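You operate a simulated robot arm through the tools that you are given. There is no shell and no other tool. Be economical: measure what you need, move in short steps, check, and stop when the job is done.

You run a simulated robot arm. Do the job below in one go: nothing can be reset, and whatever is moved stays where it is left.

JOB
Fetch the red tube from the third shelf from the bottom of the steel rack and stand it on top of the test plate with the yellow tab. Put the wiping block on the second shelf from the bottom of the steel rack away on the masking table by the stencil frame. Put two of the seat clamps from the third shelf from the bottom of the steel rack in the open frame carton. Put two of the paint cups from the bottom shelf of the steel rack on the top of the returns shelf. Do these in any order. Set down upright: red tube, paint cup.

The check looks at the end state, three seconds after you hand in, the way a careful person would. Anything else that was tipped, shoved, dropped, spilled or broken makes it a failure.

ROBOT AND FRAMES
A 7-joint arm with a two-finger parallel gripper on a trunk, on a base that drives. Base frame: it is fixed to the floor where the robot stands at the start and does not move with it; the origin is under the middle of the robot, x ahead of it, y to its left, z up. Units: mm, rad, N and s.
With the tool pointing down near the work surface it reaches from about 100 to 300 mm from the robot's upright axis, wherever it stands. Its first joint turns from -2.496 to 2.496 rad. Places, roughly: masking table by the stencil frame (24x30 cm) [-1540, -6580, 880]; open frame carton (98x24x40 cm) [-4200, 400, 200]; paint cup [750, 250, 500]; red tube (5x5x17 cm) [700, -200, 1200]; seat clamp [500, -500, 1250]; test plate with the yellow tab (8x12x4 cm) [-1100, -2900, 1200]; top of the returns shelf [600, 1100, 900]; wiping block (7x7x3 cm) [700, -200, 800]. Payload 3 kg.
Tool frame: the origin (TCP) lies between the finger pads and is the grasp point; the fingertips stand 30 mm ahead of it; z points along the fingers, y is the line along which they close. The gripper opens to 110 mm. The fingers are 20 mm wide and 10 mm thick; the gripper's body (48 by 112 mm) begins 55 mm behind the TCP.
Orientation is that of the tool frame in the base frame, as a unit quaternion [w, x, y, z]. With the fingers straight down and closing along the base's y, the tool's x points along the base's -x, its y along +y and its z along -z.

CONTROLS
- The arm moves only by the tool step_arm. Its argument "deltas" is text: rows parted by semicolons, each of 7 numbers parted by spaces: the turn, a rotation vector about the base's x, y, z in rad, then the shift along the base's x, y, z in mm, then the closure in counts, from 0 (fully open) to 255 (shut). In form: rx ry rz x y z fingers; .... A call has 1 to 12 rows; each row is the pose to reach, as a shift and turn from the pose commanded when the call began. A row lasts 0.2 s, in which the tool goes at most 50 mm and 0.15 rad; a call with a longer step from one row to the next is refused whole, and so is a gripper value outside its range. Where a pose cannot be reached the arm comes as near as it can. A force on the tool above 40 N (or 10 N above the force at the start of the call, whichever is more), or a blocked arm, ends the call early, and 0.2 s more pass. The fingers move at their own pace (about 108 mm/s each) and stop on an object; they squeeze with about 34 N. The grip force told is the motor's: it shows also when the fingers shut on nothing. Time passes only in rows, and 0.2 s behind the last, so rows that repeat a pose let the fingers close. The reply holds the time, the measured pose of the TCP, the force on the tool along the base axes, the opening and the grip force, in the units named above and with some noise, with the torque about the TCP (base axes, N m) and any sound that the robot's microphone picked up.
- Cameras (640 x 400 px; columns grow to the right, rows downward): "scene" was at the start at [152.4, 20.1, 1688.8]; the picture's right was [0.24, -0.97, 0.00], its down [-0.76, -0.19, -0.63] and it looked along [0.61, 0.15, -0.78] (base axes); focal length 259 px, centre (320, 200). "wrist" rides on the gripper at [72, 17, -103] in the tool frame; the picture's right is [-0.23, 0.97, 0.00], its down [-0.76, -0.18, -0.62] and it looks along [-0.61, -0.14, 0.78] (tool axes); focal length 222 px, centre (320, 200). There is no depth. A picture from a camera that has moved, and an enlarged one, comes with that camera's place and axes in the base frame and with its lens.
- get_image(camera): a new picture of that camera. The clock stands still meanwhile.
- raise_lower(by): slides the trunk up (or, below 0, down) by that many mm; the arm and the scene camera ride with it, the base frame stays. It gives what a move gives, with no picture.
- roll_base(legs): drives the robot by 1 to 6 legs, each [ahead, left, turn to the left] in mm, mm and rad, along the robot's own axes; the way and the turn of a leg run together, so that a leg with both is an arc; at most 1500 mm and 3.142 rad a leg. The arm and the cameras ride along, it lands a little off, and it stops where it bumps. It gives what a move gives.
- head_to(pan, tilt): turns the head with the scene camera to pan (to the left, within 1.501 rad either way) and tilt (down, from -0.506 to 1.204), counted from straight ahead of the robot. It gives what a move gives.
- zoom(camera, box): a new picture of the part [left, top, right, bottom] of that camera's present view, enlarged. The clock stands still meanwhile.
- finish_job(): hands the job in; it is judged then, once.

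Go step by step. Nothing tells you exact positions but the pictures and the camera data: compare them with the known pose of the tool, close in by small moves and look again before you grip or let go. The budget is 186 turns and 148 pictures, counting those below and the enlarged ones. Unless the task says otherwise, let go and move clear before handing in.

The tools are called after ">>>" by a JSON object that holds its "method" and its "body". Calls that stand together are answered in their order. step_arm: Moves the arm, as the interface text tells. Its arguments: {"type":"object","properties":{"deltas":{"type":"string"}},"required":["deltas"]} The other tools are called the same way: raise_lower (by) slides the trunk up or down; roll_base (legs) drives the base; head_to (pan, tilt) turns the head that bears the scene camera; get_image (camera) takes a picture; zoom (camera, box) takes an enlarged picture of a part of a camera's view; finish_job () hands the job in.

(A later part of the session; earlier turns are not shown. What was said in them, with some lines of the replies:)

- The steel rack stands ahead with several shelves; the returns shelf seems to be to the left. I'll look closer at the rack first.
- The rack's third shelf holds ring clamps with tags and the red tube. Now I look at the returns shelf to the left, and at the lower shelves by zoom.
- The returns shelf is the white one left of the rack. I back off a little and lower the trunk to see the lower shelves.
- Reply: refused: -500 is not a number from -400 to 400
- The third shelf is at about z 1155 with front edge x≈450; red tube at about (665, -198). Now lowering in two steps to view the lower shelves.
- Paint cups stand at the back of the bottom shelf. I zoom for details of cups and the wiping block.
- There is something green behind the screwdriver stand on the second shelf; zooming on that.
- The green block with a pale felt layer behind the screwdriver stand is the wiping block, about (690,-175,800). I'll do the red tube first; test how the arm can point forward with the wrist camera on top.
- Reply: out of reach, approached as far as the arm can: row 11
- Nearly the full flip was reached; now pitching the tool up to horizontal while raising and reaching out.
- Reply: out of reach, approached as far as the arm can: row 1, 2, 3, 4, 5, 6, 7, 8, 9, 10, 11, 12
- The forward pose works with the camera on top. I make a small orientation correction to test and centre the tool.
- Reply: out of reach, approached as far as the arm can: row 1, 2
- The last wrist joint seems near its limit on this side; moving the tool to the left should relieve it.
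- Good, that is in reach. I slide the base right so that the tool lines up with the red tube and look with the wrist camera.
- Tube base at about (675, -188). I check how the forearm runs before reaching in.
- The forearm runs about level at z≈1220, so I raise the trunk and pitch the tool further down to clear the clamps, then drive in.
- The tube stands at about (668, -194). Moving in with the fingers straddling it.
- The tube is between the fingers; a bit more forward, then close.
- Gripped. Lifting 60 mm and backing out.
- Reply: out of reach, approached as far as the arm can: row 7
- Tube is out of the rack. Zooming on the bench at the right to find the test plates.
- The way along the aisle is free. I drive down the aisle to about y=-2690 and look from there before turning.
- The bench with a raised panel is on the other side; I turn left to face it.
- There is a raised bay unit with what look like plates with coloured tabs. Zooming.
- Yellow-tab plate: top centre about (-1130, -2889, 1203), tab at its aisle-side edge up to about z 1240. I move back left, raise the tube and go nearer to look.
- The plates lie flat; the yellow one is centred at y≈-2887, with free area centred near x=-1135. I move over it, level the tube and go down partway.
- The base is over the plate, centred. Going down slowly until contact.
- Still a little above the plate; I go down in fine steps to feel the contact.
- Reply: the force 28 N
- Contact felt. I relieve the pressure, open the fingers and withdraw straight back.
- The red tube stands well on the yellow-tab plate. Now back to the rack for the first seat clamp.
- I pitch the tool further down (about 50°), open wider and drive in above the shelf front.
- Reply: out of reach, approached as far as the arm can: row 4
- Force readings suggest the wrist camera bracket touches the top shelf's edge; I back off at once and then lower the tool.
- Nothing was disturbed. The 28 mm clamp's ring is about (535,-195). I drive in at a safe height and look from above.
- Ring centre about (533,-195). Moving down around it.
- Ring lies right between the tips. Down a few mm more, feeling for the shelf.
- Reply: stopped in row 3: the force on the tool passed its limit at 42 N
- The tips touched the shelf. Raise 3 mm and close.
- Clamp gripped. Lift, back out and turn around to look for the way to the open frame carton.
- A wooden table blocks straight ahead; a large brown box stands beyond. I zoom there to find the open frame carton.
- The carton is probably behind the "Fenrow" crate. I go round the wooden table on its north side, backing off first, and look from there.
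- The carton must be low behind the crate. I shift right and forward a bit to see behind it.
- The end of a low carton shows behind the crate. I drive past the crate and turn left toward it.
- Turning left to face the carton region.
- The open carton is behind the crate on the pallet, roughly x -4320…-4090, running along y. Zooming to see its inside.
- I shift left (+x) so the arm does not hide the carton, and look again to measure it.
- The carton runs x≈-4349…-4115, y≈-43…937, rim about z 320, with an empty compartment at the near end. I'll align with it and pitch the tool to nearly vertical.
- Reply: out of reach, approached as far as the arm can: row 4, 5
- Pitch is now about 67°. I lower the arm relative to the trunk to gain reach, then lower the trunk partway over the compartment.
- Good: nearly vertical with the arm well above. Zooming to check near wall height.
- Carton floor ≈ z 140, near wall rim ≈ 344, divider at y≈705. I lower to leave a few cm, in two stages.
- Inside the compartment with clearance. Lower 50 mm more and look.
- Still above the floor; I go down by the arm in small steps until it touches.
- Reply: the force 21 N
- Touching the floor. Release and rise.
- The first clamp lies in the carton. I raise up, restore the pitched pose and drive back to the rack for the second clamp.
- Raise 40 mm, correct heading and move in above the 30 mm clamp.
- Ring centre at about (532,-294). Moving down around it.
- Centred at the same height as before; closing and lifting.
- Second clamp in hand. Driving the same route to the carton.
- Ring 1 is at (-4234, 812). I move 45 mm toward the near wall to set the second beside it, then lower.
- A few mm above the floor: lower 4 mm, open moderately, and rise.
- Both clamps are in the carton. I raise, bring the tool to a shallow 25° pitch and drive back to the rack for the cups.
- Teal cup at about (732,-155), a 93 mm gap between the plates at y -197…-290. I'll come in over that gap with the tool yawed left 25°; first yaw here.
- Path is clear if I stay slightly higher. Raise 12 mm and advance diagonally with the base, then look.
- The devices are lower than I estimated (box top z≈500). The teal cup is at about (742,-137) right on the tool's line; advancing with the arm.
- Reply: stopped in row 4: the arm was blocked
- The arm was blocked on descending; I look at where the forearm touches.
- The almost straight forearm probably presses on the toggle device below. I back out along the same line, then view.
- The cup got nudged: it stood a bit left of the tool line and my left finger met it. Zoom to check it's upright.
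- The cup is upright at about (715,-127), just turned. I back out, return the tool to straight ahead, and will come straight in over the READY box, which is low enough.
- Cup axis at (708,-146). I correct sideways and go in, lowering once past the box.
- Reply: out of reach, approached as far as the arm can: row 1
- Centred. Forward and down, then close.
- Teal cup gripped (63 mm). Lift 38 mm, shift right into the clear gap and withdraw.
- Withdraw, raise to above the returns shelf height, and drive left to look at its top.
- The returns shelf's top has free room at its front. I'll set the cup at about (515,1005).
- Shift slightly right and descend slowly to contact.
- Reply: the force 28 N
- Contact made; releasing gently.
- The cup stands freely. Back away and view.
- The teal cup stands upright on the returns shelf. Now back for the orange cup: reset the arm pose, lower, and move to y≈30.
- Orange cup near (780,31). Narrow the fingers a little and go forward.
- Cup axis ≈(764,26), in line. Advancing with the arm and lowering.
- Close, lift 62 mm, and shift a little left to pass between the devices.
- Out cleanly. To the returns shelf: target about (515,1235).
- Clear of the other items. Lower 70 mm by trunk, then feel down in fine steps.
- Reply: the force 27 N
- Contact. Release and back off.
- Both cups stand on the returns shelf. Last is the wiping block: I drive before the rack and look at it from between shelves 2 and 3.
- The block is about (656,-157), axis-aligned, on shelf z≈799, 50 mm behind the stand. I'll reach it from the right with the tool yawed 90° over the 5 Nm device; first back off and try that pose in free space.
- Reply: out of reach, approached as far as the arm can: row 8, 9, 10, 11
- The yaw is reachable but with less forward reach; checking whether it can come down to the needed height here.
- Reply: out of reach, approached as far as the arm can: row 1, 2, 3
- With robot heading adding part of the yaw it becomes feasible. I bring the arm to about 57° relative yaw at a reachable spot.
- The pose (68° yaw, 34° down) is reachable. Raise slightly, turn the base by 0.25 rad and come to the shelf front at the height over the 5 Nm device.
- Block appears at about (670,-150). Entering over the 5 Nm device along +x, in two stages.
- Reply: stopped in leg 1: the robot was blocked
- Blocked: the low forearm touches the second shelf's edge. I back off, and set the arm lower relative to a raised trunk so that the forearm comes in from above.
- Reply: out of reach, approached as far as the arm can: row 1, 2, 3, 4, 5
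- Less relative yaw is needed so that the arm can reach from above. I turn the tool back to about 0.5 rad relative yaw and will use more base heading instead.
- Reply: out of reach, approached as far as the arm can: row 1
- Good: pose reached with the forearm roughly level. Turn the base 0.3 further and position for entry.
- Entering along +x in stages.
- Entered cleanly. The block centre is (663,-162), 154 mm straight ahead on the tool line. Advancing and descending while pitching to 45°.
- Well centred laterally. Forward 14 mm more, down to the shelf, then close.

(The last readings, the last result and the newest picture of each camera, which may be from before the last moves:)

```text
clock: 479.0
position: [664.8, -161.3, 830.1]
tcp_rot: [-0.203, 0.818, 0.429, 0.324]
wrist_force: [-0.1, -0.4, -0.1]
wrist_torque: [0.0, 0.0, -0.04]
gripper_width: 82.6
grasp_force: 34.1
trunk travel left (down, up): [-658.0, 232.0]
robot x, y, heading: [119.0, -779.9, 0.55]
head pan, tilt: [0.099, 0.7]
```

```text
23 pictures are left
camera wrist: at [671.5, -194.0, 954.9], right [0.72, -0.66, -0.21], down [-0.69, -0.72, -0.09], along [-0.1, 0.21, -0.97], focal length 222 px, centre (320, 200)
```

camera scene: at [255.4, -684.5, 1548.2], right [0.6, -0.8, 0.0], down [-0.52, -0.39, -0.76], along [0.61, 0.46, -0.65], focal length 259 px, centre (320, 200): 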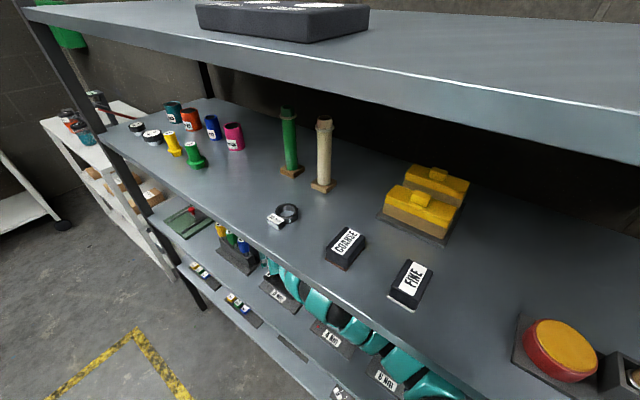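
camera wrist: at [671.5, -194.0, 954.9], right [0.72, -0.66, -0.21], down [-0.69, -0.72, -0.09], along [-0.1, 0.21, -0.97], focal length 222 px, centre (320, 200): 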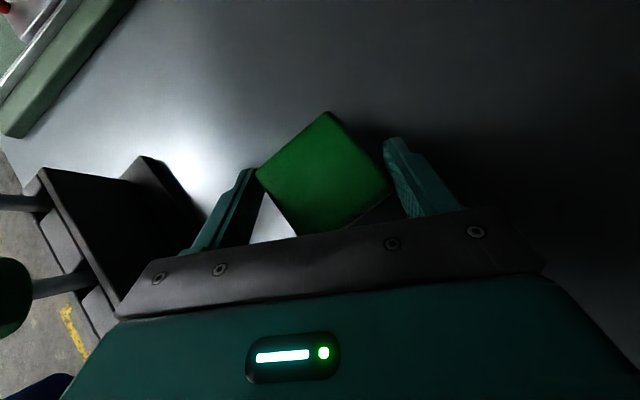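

The block is held by two corners (about 29° off). I open and push it sideways with the left finger so it turns flush with the finger, then grip again.

>>> {"method": "step_arm", "body": {"deltas": "0 0 0 0 0 1 200;0 0 0 0 0 2 100;0 0 0 0 0 2 0;0 0 0 0 0 2 0"}}

>>> {"method": "roll_base", "body": {"legs": [[26, -47, 0]]}}

>>> {"method": "get_image", "body": {"camera": "wrist"}}

```text
clock: 480.0
position: [664.8, -161.6, 833.5]
tcp_rot: [-0.203, 0.818, 0.43, 0.324]
wrist_force: [-0.5, 0.0, 0.1]
wrist_torque: [0.0, 0.01, -0.04]
gripper_width: 110.1
grasp_force: 0.1
trunk travel left (down, up): [-658.0, 232.0]
robot x, y, heading: [116.4, -777.7, 0.547]
head pan, tilt: [0.099, 0.7]
```

```text
clock: 480.9
position: [711.1, -188.5, 833.8]
tcp_rot: [-0.204, 0.817, 0.43, 0.325]
wrist_force: [-0.5, -0.4, 0.2]
wrist_torque: [-0.02, 0.01, -0.03]
gripper_width: 110.2
grasp_force: 0.1
trunk travel left (down, up): [-658.0, 232.0]
robot x, y, heading: [166.7, -805.9, 0.549]
head pan, tilt: [0.099, 0.7]
```

```text
22 pictures are left
camera wrist: at [718.1, -220.6, 957.0], right [0.72, -0.66, -0.21], down [-0.69, -0.72, -0.09], along [-0.1, 0.21, -0.97], focal length 222 px, centre (320, 200)
```

wrist: 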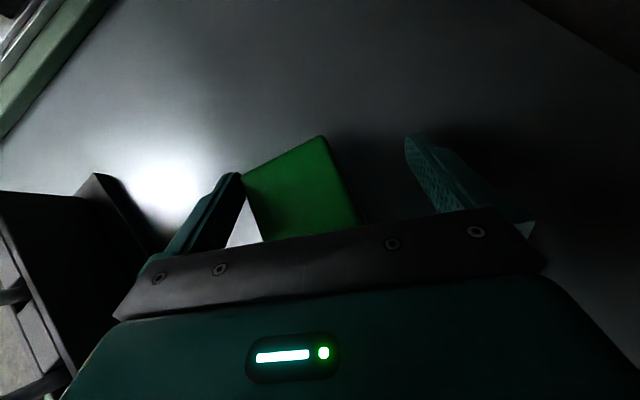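

It has turned to within 14°. Closing now should align it fully.

>>> {"method": "step_arm", "body": {"deltas": "0 0 0 -4 -7 -1 0;0 0 0 -4 -7 -2 40;0 0 0 -4 -7 -2 80;0 0 0 -4 -7 -2 120;0 0 0 -4 -7 -2 180;0 0 0 -4 -7 -2 255;0 0 0 -4 -7 -2 255"}}

>>> {"method": "get_image", "body": {"camera": "wrist"}}

```text
clock: 482.6
position: [704.9, -193.5, 832.7]
tcp_rot: [-0.203, 0.817, 0.43, 0.327]
wrist_force: [1.6, 1.3, 4.0]
wrist_torque: [-0.03, -0.18, 0.05]
gripper_width: 63.5
grasp_force: 34.4
trunk travel left (down, up): [-658.0, 232.0]
robot x, y, heading: [165.5, -807.6, 0.551]
head pan, tilt: [0.099, 0.7]
```

```text
21 pictures are left
camera wrist: at [711.1, -226.2, 956.7], right [0.72, -0.66, -0.21], down [-0.69, -0.72, -0.09], along [-0.09, 0.21, -0.97], focal length 222 px, centre (320, 200)
```

wrist: 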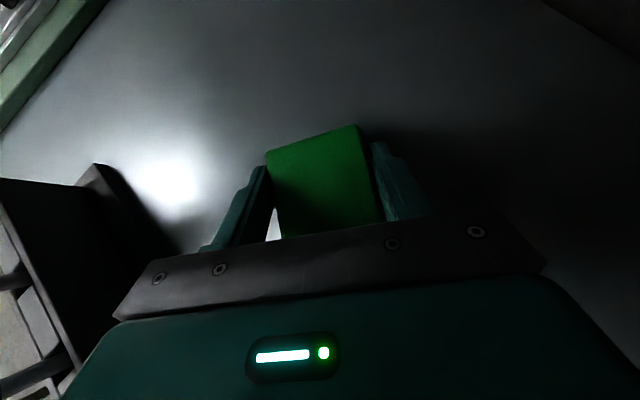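

Gripped flush at 63.5 mm. Lift while easing the pitch back to 33°, then go sideways behind the 5 Nm device to y≈-445 and out between the devices.

>>> {"method": "step_arm", "body": {"deltas": "0 0 0 0 0 20 255;0.087 -0.05 0 0 0 45 255;0.173 -0.1 0 0 0 72 255;0.173 -0.1 0 0 0 93 255"}}

>>> {"method": "roll_base", "body": {"legs": [[-66, -107, 0], [-66, -107, 0]]}}

>>> {"method": "get_image", "body": {"camera": "wrist"}}

```text
clock: 483.6
position: [706.2, -197.0, 924.5]
tcp_rot: [-0.252, 0.78, 0.41, 0.401]
wrist_force: [0.0, -0.1, -1.1]
wrist_torque: [-0.03, 0.01, 0.0]
gripper_width: 63.2
grasp_force: 34.3
trunk travel left (down, up): [-658.0, 232.0]
robot x, y, heading: [166.9, -810.1, 0.543]
head pan, tilt: [0.099, 0.7]
```

```text
clock: 485.7
position: [704.7, -445.1, 923.2]
tcp_rot: [-0.25, 0.781, 0.41, 0.4]
wrist_force: [0.9, -0.1, 0.0]
wrist_torque: [-0.03, 0.01, 0.03]
gripper_width: 63.0
grasp_force: 34.4
trunk travel left (down, up): [-658.0, 232.0]
robot x, y, heading: [163.1, -1053.8, 0.545]
head pan, tilt: [0.099, 0.7]
```

```text
20 pictures are left
camera wrist: at [699.6, -496.7, 1039.8], right [0.74, -0.62, -0.25], down [-0.67, -0.69, -0.28], along [0.0, 0.37, -0.93], focal length 222 px, centre (320, 200)
```

wrist: 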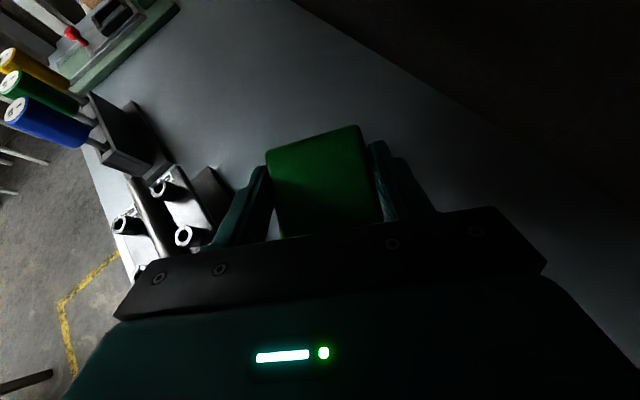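

Clear of the 5 Nm device. Now straight out along −x, then a look at the rack.

>>> {"method": "roll_base", "body": {"legs": [[-128, 78, 0], [-160, 98, 0]]}}

>>> {"method": "get_image", "body": {"camera": "scene"}}

```text
clock: 488.2
position: [363.9, -444.2, 924.9]
tcp_rot: [-0.253, 0.779, 0.41, 0.401]
wrist_force: [-0.3, 0.2, -0.3]
wrist_torque: [-0.02, -0.02, 0.0]
gripper_width: 63.2
grasp_force: 33.8
trunk travel left (down, up): [-658.0, 232.0]
robot x, y, heading: [-178.0, -1052.4, 0.548]
head pan, tilt: [0.099, 0.7]
```

```text
19 pictures are left
camera scene: at [-42.5, -960.0, 1548.5], right [0.6, -0.8, 0.0], down [-0.51, -0.39, -0.77], along [0.61, 0.46, -0.64], focal length 259 px, centre (320, 200)
```

scene: 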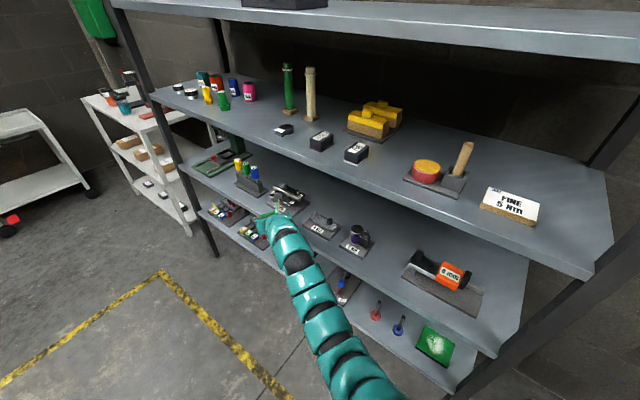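

The rack is undisturbed. I tuck the arm straight ahead, back off into the aisle, turn to face −y and drive down the aisle.

>>> {"method": "step_arm", "body": {"deltas": "0 0 -0.1 -30 -27 10 255;0 0 -0.2 -60 -54 20 255;0 0 -0.3 -90 -81 30 255;0 0 -0.4 -120 -108 40 255;0 0 -0.5 -150 -135 50 255"}}

>>> {"method": "roll_base", "body": {"legs": [[-205, 125, 0], [0, 0, -1.06], [0, 0, -1.06], [0, 58, 0], [1400, 0, 0]]}}

>>> {"method": "head_to", "body": {"pan": 0.0, "tilt": 0.35}}

>>> {"method": "get_image", "body": {"camera": "scene"}}

```text
clock: 489.4
position: [214.1, -580.6, 975.2]
tcp_rot: [-0.144, 0.857, 0.202, 0.451]
wrist_force: [-0.6, -0.3, -0.6]
wrist_torque: [-0.01, 0.0, -0.01]
gripper_width: 63.1
grasp_force: 34.1
trunk travel left (down, up): [-658.0, 232.0]
robot x, y, heading: [-176.1, -1055.8, 0.546]
head pan, tilt: [0.099, 0.7]
```

```text
clock: 503.6
position: [-140.0, -3033.4, 974.4]
tcp_rot: [-0.321, -0.6, 0.645, -0.348]
wrist_force: [0.4, -0.2, -0.5]
wrist_torque: [0.0, -0.03, -0.01]
gripper_width: 63.0
grasp_force: 34.3
trunk travel left (down, up): [-658.0, 232.0]
robot x, y, heading: [-351.1, -2454.7, -1.565]
head pan, tilt: [0.099, 0.7]
```

```text
clock: 504.5
position: [-140.6, -3033.4, 974.5]
tcp_rot: [-0.321, -0.6, 0.644, -0.349]
wrist_force: [-0.1, -0.7, -0.4]
wrist_torque: [-0.03, -0.03, 0.0]
gripper_width: 62.9
grasp_force: 34.2
trunk travel left (down, up): [-658.0, 232.0]
robot x, y, heading: [-347.2, -2454.8, -1.562]
head pan, tilt: [0.0, 0.351]
```

```text
18 pictures are left
camera scene: at [-347.2, -2626.1, 1579.7], right [-1.0, -0.01, 0.0], down [0.0, 0.34, -0.94], along [0.01, -0.94, -0.34], focal length 259 px, centre (320, 200)
```

scene: 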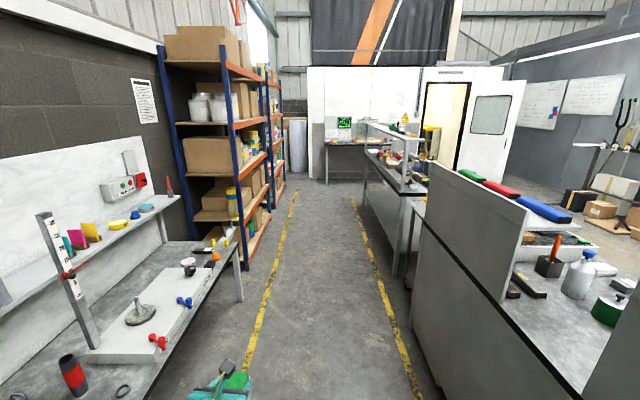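

>>> {"method": "zoom", "body": {"camera": "scene", "box": [320, 100, 460, 200]}}

```text
4.00 times, centred on (390, 150) of scene
camera zoom: at [-347.2, -2626.1, 1579.7], right [-1.0, -0.01, 0.0], down [0.0, 0.34, -0.94], along [0.01, -0.94, -0.34], focal length 1038 px, centre (40, 400)
```

zoom: 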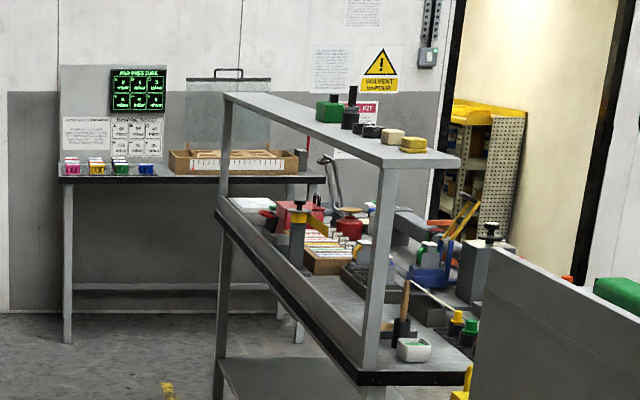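

Second bench runs along the right of the aisle down to y≈-6900. I drive on to y≈-5850 and look right.

>>> {"method": "roll_base", "body": {"legs": [[1500, 0, 0], [1500, 0, 0], [400, 0, 0]]}}

>>> {"method": "head_to", "body": {"pan": -0.8, "tilt": 0.45}}

>>> {"method": "get_image", "body": {"camera": "scene"}}

```text
clock: 521.1
position: [-95.4, -6458.9, 975.6]
tcp_rot: [-0.318, -0.605, 0.641, -0.35]
wrist_force: [-0.1, 0.0, -0.1]
wrist_torque: [0.02, -0.04, -0.01]
gripper_width: 62.8
grasp_force: 33.8
trunk travel left (down, up): [-658.0, 232.0]
robot x, y, heading: [-311.4, -5885.1, -1.549]
head pan, tilt: [0.0, 0.351]
```

```text
clock: 522.3
position: [-96.3, -6459.7, 974.9]
tcp_rot: [-0.318, -0.604, 0.64, -0.352]
wrist_force: [0.1, 0.6, -0.2]
wrist_torque: [-0.01, 0.01, -0.04]
gripper_width: 62.7
grasp_force: 34.2
trunk travel left (down, up): [-658.0, 232.0]
robot x, y, heading: [-307.9, -5886.5, -1.548]
head pan, tilt: [-0.799, 0.45]
```

```text
16 pictures are left
camera scene: at [-374.5, -6027.3, 1570.6], right [-0.71, 0.7, 0.0], down [0.31, 0.31, -0.9], along [-0.63, -0.64, -0.44], focal length 259 px, centre (320, 200)
```

scene: 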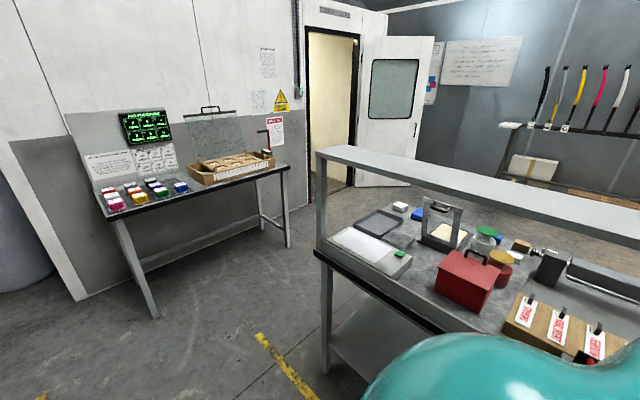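

>>> {"method": "zoom", "body": {"camera": "scene", "box": [310, 180, 550, 330]}}

```text
2.67 times, centred on (430, 255) of scene
camera zoom: at [-374.5, -6027.3, 1570.6], right [-0.71, 0.7, 0.0], down [0.31, 0.31, -0.9], along [-0.63, -0.64, -0.44], focal length 692 px, centre (27, 53)
```

zoom: 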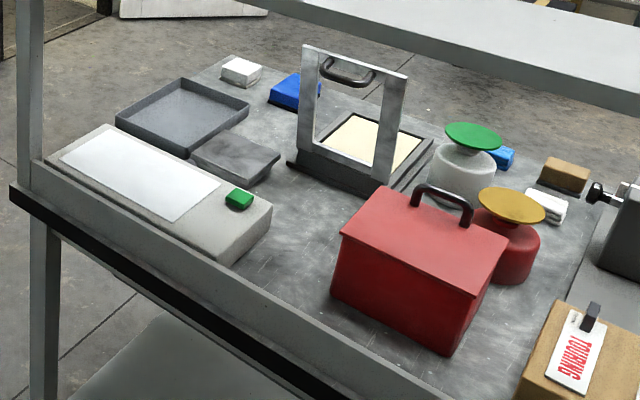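

The stencil frame (hinged frame with handle) stands on this bench; just left of it is a free strip around (-1490,-6495). I turn to face it, raise and approach under the bench's upper board.

>>> {"method": "raise_lower", "body": {"by": 60}}

>>> {"method": "roll_base", "body": {"legs": [[0, 0, -1.593], [0, 410, 0], [240, 0, 0]]}}

>>> {"method": "head_to", "body": {"pan": 0.15, "tilt": 0.6}}

>>> {"method": "get_image", "body": {"camera": "scene"}}

>>> {"method": "get_image", "body": {"camera": "wrist"}}

```text
clock: 523.3
position: [-96.0, -6459.3, 1035.1]
tcp_rot: [-0.318, -0.605, 0.64, -0.351]
wrist_force: [0.4, -1.3, -0.6]
wrist_torque: [0.03, 0.0, 0.01]
gripper_width: 62.8
grasp_force: 34.2
trunk travel left (down, up): [-718.0, 172.0]
robot x, y, heading: [-309.8, -5880.9, -1.546]
head pan, tilt: [-0.799, 0.45]
```

```text
clock: 531.0
position: [-1121.5, -6509.3, 1034.3]
tcp_rot: [-0.473, 0.026, 0.88, -0.022]
wrist_force: [-0.5, 0.1, -0.6]
wrist_torque: [-0.03, -0.02, 0.01]
gripper_width: 62.8
grasp_force: 33.4
trunk travel left (down, up): [-718.0, 172.0]
robot x, y, heading: [-545.0, -6294.6, -3.123]
head pan, tilt: [-0.799, 0.45]
```

```text
clock: 532.2
position: [-1121.4, -6509.0, 1034.4]
tcp_rot: [-0.472, 0.026, 0.881, -0.023]
wrist_force: [0.1, 0.4, -1.1]
wrist_torque: [0.0, -0.03, -0.04]
gripper_width: 63.1
grasp_force: 34.3
trunk travel left (down, up): [-718.0, 172.0]
robot x, y, heading: [-542.4, -6294.3, -3.125]
head pan, tilt: [0.15, 0.6]
```

```text
14 pictures are left
camera scene: at [-713.5, -6309.8, 1617.0], right [-0.17, 0.99, 0.0], down [0.56, 0.1, -0.83], along [-0.81, -0.14, -0.56], focal length 259 px, centre (320, 200)
```

scene: 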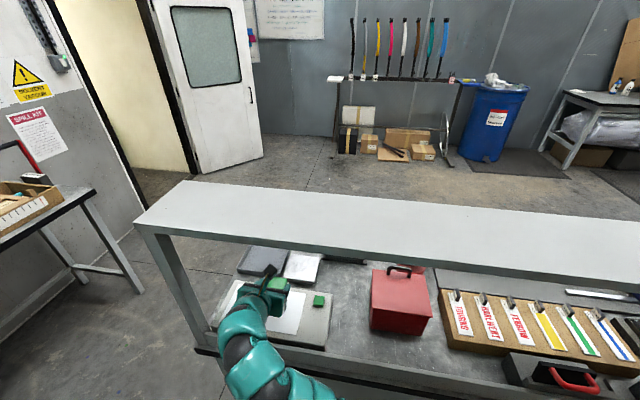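

```text
13 pictures are left
camera wrist: at [-1074.7, -6486.9, 1151.8], right [0.15, 0.96, -0.25], down [0.94, -0.22, -0.28], along [-0.32, -0.19, -0.93], focal length 222 px, centre (320, 200)
```

wrist: 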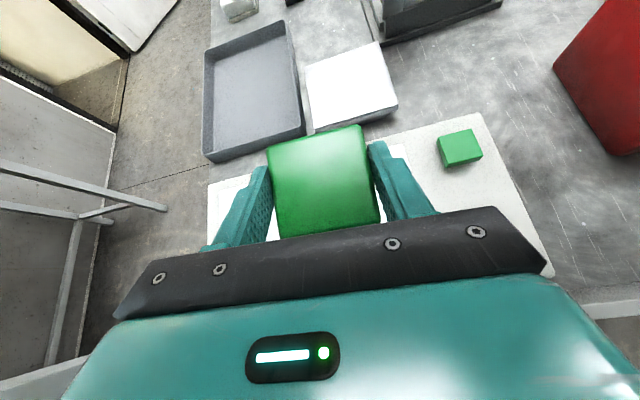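

The free strip left of the stencil frame is centred near (-1480,-6484). Moving in below the board.

>>> {"method": "roll_base", "body": {"legs": [[172, -18, -0.0166]]}}

>>> {"method": "get_image", "body": {"camera": "wrist"}}

```text
clock: 533.7
position: [-1296.6, -6483.9, 1034.2]
tcp_rot: [-0.472, 0.034, 0.881, -0.018]
wrist_force: [-0.6, 0.0, -0.3]
wrist_torque: [0.01, -0.01, 0.0]
gripper_width: 62.9
grasp_force: 33.8
trunk travel left (down, up): [-718.0, 172.0]
robot x, y, heading: [-717.3, -6282.3, -3.133]
head pan, tilt: [0.15, 0.6]
```

```text
12 pictures are left
camera wrist: at [-1250.1, -6461.9, 1151.3], right [0.16, 0.95, -0.25], down [0.93, -0.23, -0.28], along [-0.32, -0.19, -0.93], focal length 222 px, centre (320, 200)
```

wrist: 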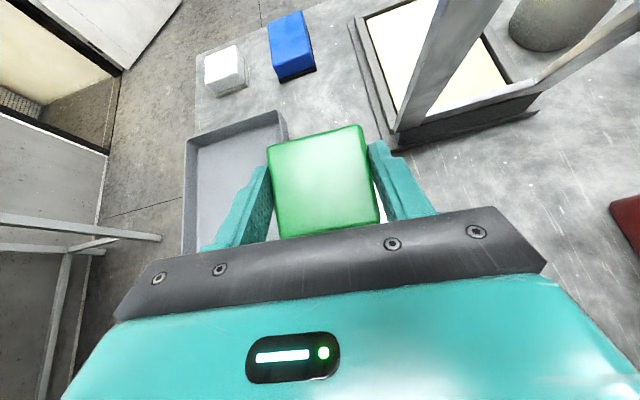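

I extend to above the free spot (about (-1506,-6490)), pitching back to 45° so the block is level.

>>> {"method": "step_arm", "body": {"deltas": "0 0 0 -45 -2 -5 255;0 -0.05 0 -90 -3 -15 255;0 -0.1 0 -135 -4 -25 255;0 -0.15 0 -175 -5 -32 255;0 -0.2 0 -209 -6 -36 255"}}

>>> {"method": "get_image", "body": {"camera": "wrist"}}

```text
clock: 534.9
position: [-1505.5, -6491.3, 1000.5]
tcp_rot: [-0.382, 0.034, 0.923, -0.016]
wrist_force: [-0.4, 0.6, -1.2]
wrist_torque: [-0.02, 0.04, 0.03]
gripper_width: 62.9
grasp_force: 35.2
trunk travel left (down, up): [-718.0, 172.0]
robot x, y, heading: [-721.5, -6277.3, -3.14]
head pan, tilt: [0.15, 0.6]
```

```text
11 pictures are left
camera wrist: at [-1482.7, -6469.0, 1123.7], right [0.21, 0.95, -0.21], down [0.97, -0.23, -0.09], along [-0.13, -0.19, -0.97], focal length 222 px, centre (320, 200)
```

wrist: 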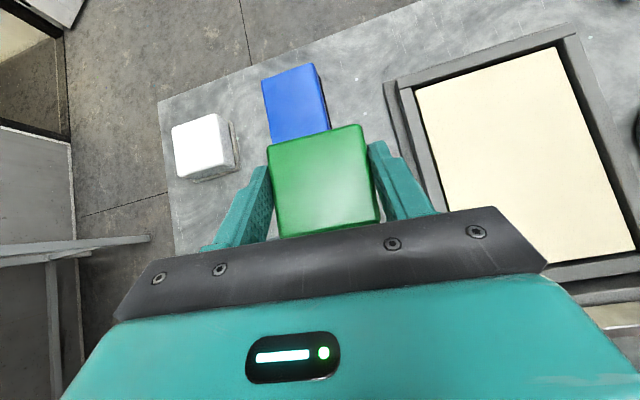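

Clear spot below. Descending.

>>> {"method": "step_arm", "body": {"deltas": "0 0 0 0 0 -30 255;0 0 0 0 0 -58 255;0 0 0 0 0 -70 255;0 0 0 0 0 -76 255;0 0 0 0 0 -80 255;0 0 0 0 0 -84 255"}}

>>> {"method": "get_image", "body": {"camera": "wrist"}}

```text
clock: 536.3
position: [-1505.2, -6489.5, 914.2]
tcp_rot: [-0.383, 0.036, 0.923, -0.014]
wrist_force: [-0.3, 0.8, -0.3]
wrist_torque: [0.03, -0.01, 0.02]
gripper_width: 62.8
grasp_force: 34.5
trunk travel left (down, up): [-718.0, 172.0]
robot x, y, heading: [-717.6, -6276.4, -3.136]
head pan, tilt: [0.15, 0.6]
```

```text
10 pictures are left
camera wrist: at [-1482.6, -6467.7, 1038.9], right [0.21, 0.95, -0.21], down [0.97, -0.23, -0.09], along [-0.13, -0.19, -0.97], focal length 222 px, centre (320, 200)
```

wrist: 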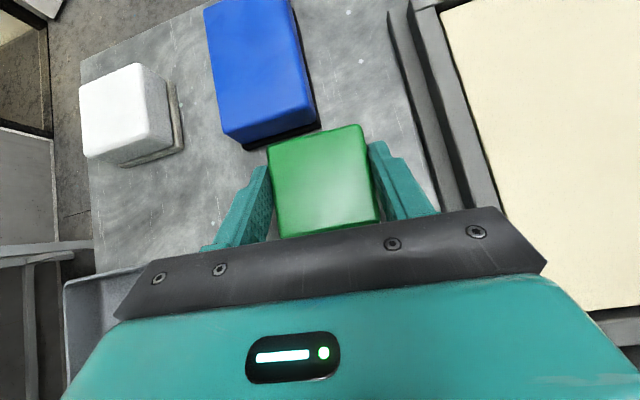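

Still above the table; fine descent to contact.

>>> {"method": "step_arm", "body": {"deltas": "0 0 0 0 0 -4 255;0 0 0 0 0 -8 255;0 0 0 0 0 -11 255;0 0 0 0 0 -14 255;0 0 0 0 0 -17 255;0 0 0 0 0 -20 255"}}

```text
clock: 537.4
position: [-1507.5, -6490.7, 910.5]
tcp_rot: [-0.392, 0.034, 0.919, -0.019]
wrist_force: [-4.5, -0.9, 15.4]
wrist_torque: [0.44, -0.32, 0.04]
gripper_width: 63.3
grasp_force: 34.1
trunk travel left (down, up): [-718.0, 172.0]
robot x, y, heading: [-717.7, -6279.7, -3.14]
head pan, tilt: [0.15, 0.6]
stopped in row 5: the force on the tool passed its limit at 43 N (the readings are from after the stop); the commanded pose is now the measured one
```

Contact. Releasing, then withdrawing up and back.

>>> {"method": "step_arm", "body": {"deltas": "0 0 0 0 0 0 200;0 0 0 0 0 0 100;0 0 0 0 0 0 75;0 0 0 0 0 0 75;0 0 0 15 0 15 75;0 0 0 40 0 40 75;0 0 0 70 0 70 75"}}

>>> {"method": "get_image", "body": {"camera": "wrist"}}

```text
clock: 539.0
position: [-1436.4, -6488.7, 976.6]
tcp_rot: [-0.387, 0.036, 0.921, -0.015]
wrist_force: [0.1, 0.3, 0.7]
wrist_torque: [0.0, -0.01, -0.01]
gripper_width: 77.7
grasp_force: 0.1
trunk travel left (down, up): [-718.0, 172.0]
robot x, y, heading: [-714.5, -6281.4, -3.135]
head pan, tilt: [0.15, 0.6]
```

```text
9 pictures are left
camera wrist: at [-1413.0, -6467.4, 1099.8], right [0.21, 0.95, -0.22], down [0.97, -0.23, -0.1], along [-0.14, -0.19, -0.97], focal length 222 px, centre (320, 200)
```

wrist: 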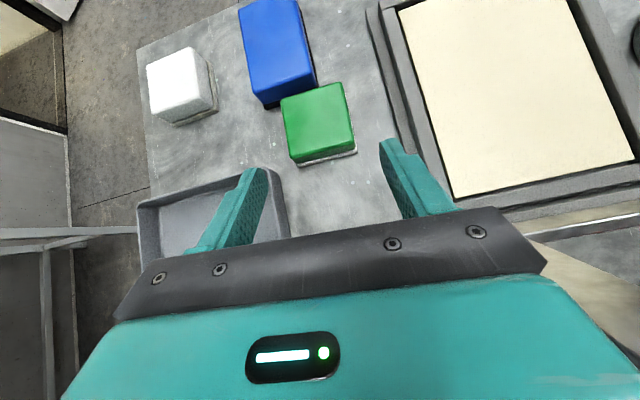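

The green wiping block lies flat beside the stencil frame. I withdraw fully and take one last look.

>>> {"method": "step_arm", "body": {"deltas": "0 0 0 30 0 20 75;0 0 0 70 0 35 75;0 0 0 110 0 35 75;0 0 0 140 0 35 75"}}

>>> {"method": "roll_base", "body": {"legs": [[-380, 0, 0]]}}

>>> {"method": "get_image", "body": {"camera": "scene"}}

```text
clock: 540.0
position: [-1297.5, -6489.6, 1012.8]
tcp_rot: [-0.388, 0.034, 0.921, -0.018]
wrist_force: [-0.8, 0.5, -0.5]
wrist_torque: [0.0, -0.01, -0.02]
gripper_width: 77.7
grasp_force: 0.1
trunk travel left (down, up): [-718.0, 172.0]
robot x, y, heading: [-716.2, -6279.4, -3.141]
head pan, tilt: [0.15, 0.6]
```

```text
clock: 542.4
position: [-914.9, -6489.8, 1012.2]
tcp_rot: [-0.388, 0.034, 0.921, -0.017]
wrist_force: [1.0, -0.3, 0.3]
wrist_torque: [0.01, 0.0, 0.01]
gripper_width: 77.9
grasp_force: 0.1
trunk travel left (down, up): [-718.0, 172.0]
robot x, y, heading: [-333.8, -6278.4, -3.128]
head pan, tilt: [0.15, 0.6]
```

```text
8 pictures are left
camera scene: at [-502.8, -6289.4, 1617.1], right [-0.16, 0.99, 0.0], down [0.56, 0.09, -0.83], along [-0.82, -0.13, -0.56], focal length 259 px, centre (320, 200)
```

scene: 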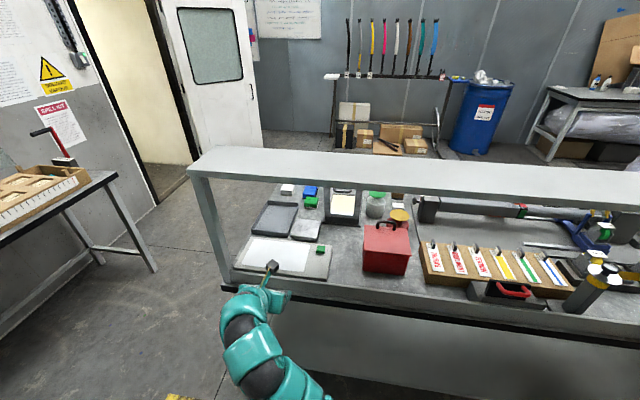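

All the parts are in their places and the arm is clear, so I hand the job in.

>>> {"method": "finish_job", "body": {}}

```text
The job is handed in.
```

All four tasks are done and the job is handed in.

- **Red tube:** it stands upright on the test plate with the yellow tab.
- **Wiping block:** the green block lies flat on the masking table beside the stencil frame. I had to turn it a little on its shelf to get a square grip.
- **Seat clamps:** the 28 mm and 30 mm clamps are in the near compartment of the open frame carton.
- **Paint cups:** the teal and orange cups stand upright on top of the returns shelf. My left finger nudged the teal cup on the first try at it, but it stayed upright.

The robot touched the rack twice while reaching in: the wrist camera bracket on the top shelf's edge, then the forearm, apparently on the second shelf's edge. The arm was also blocked once on the first reach for the teal cup. I saw nothing else on the rack out of place in the pictures afterwards.
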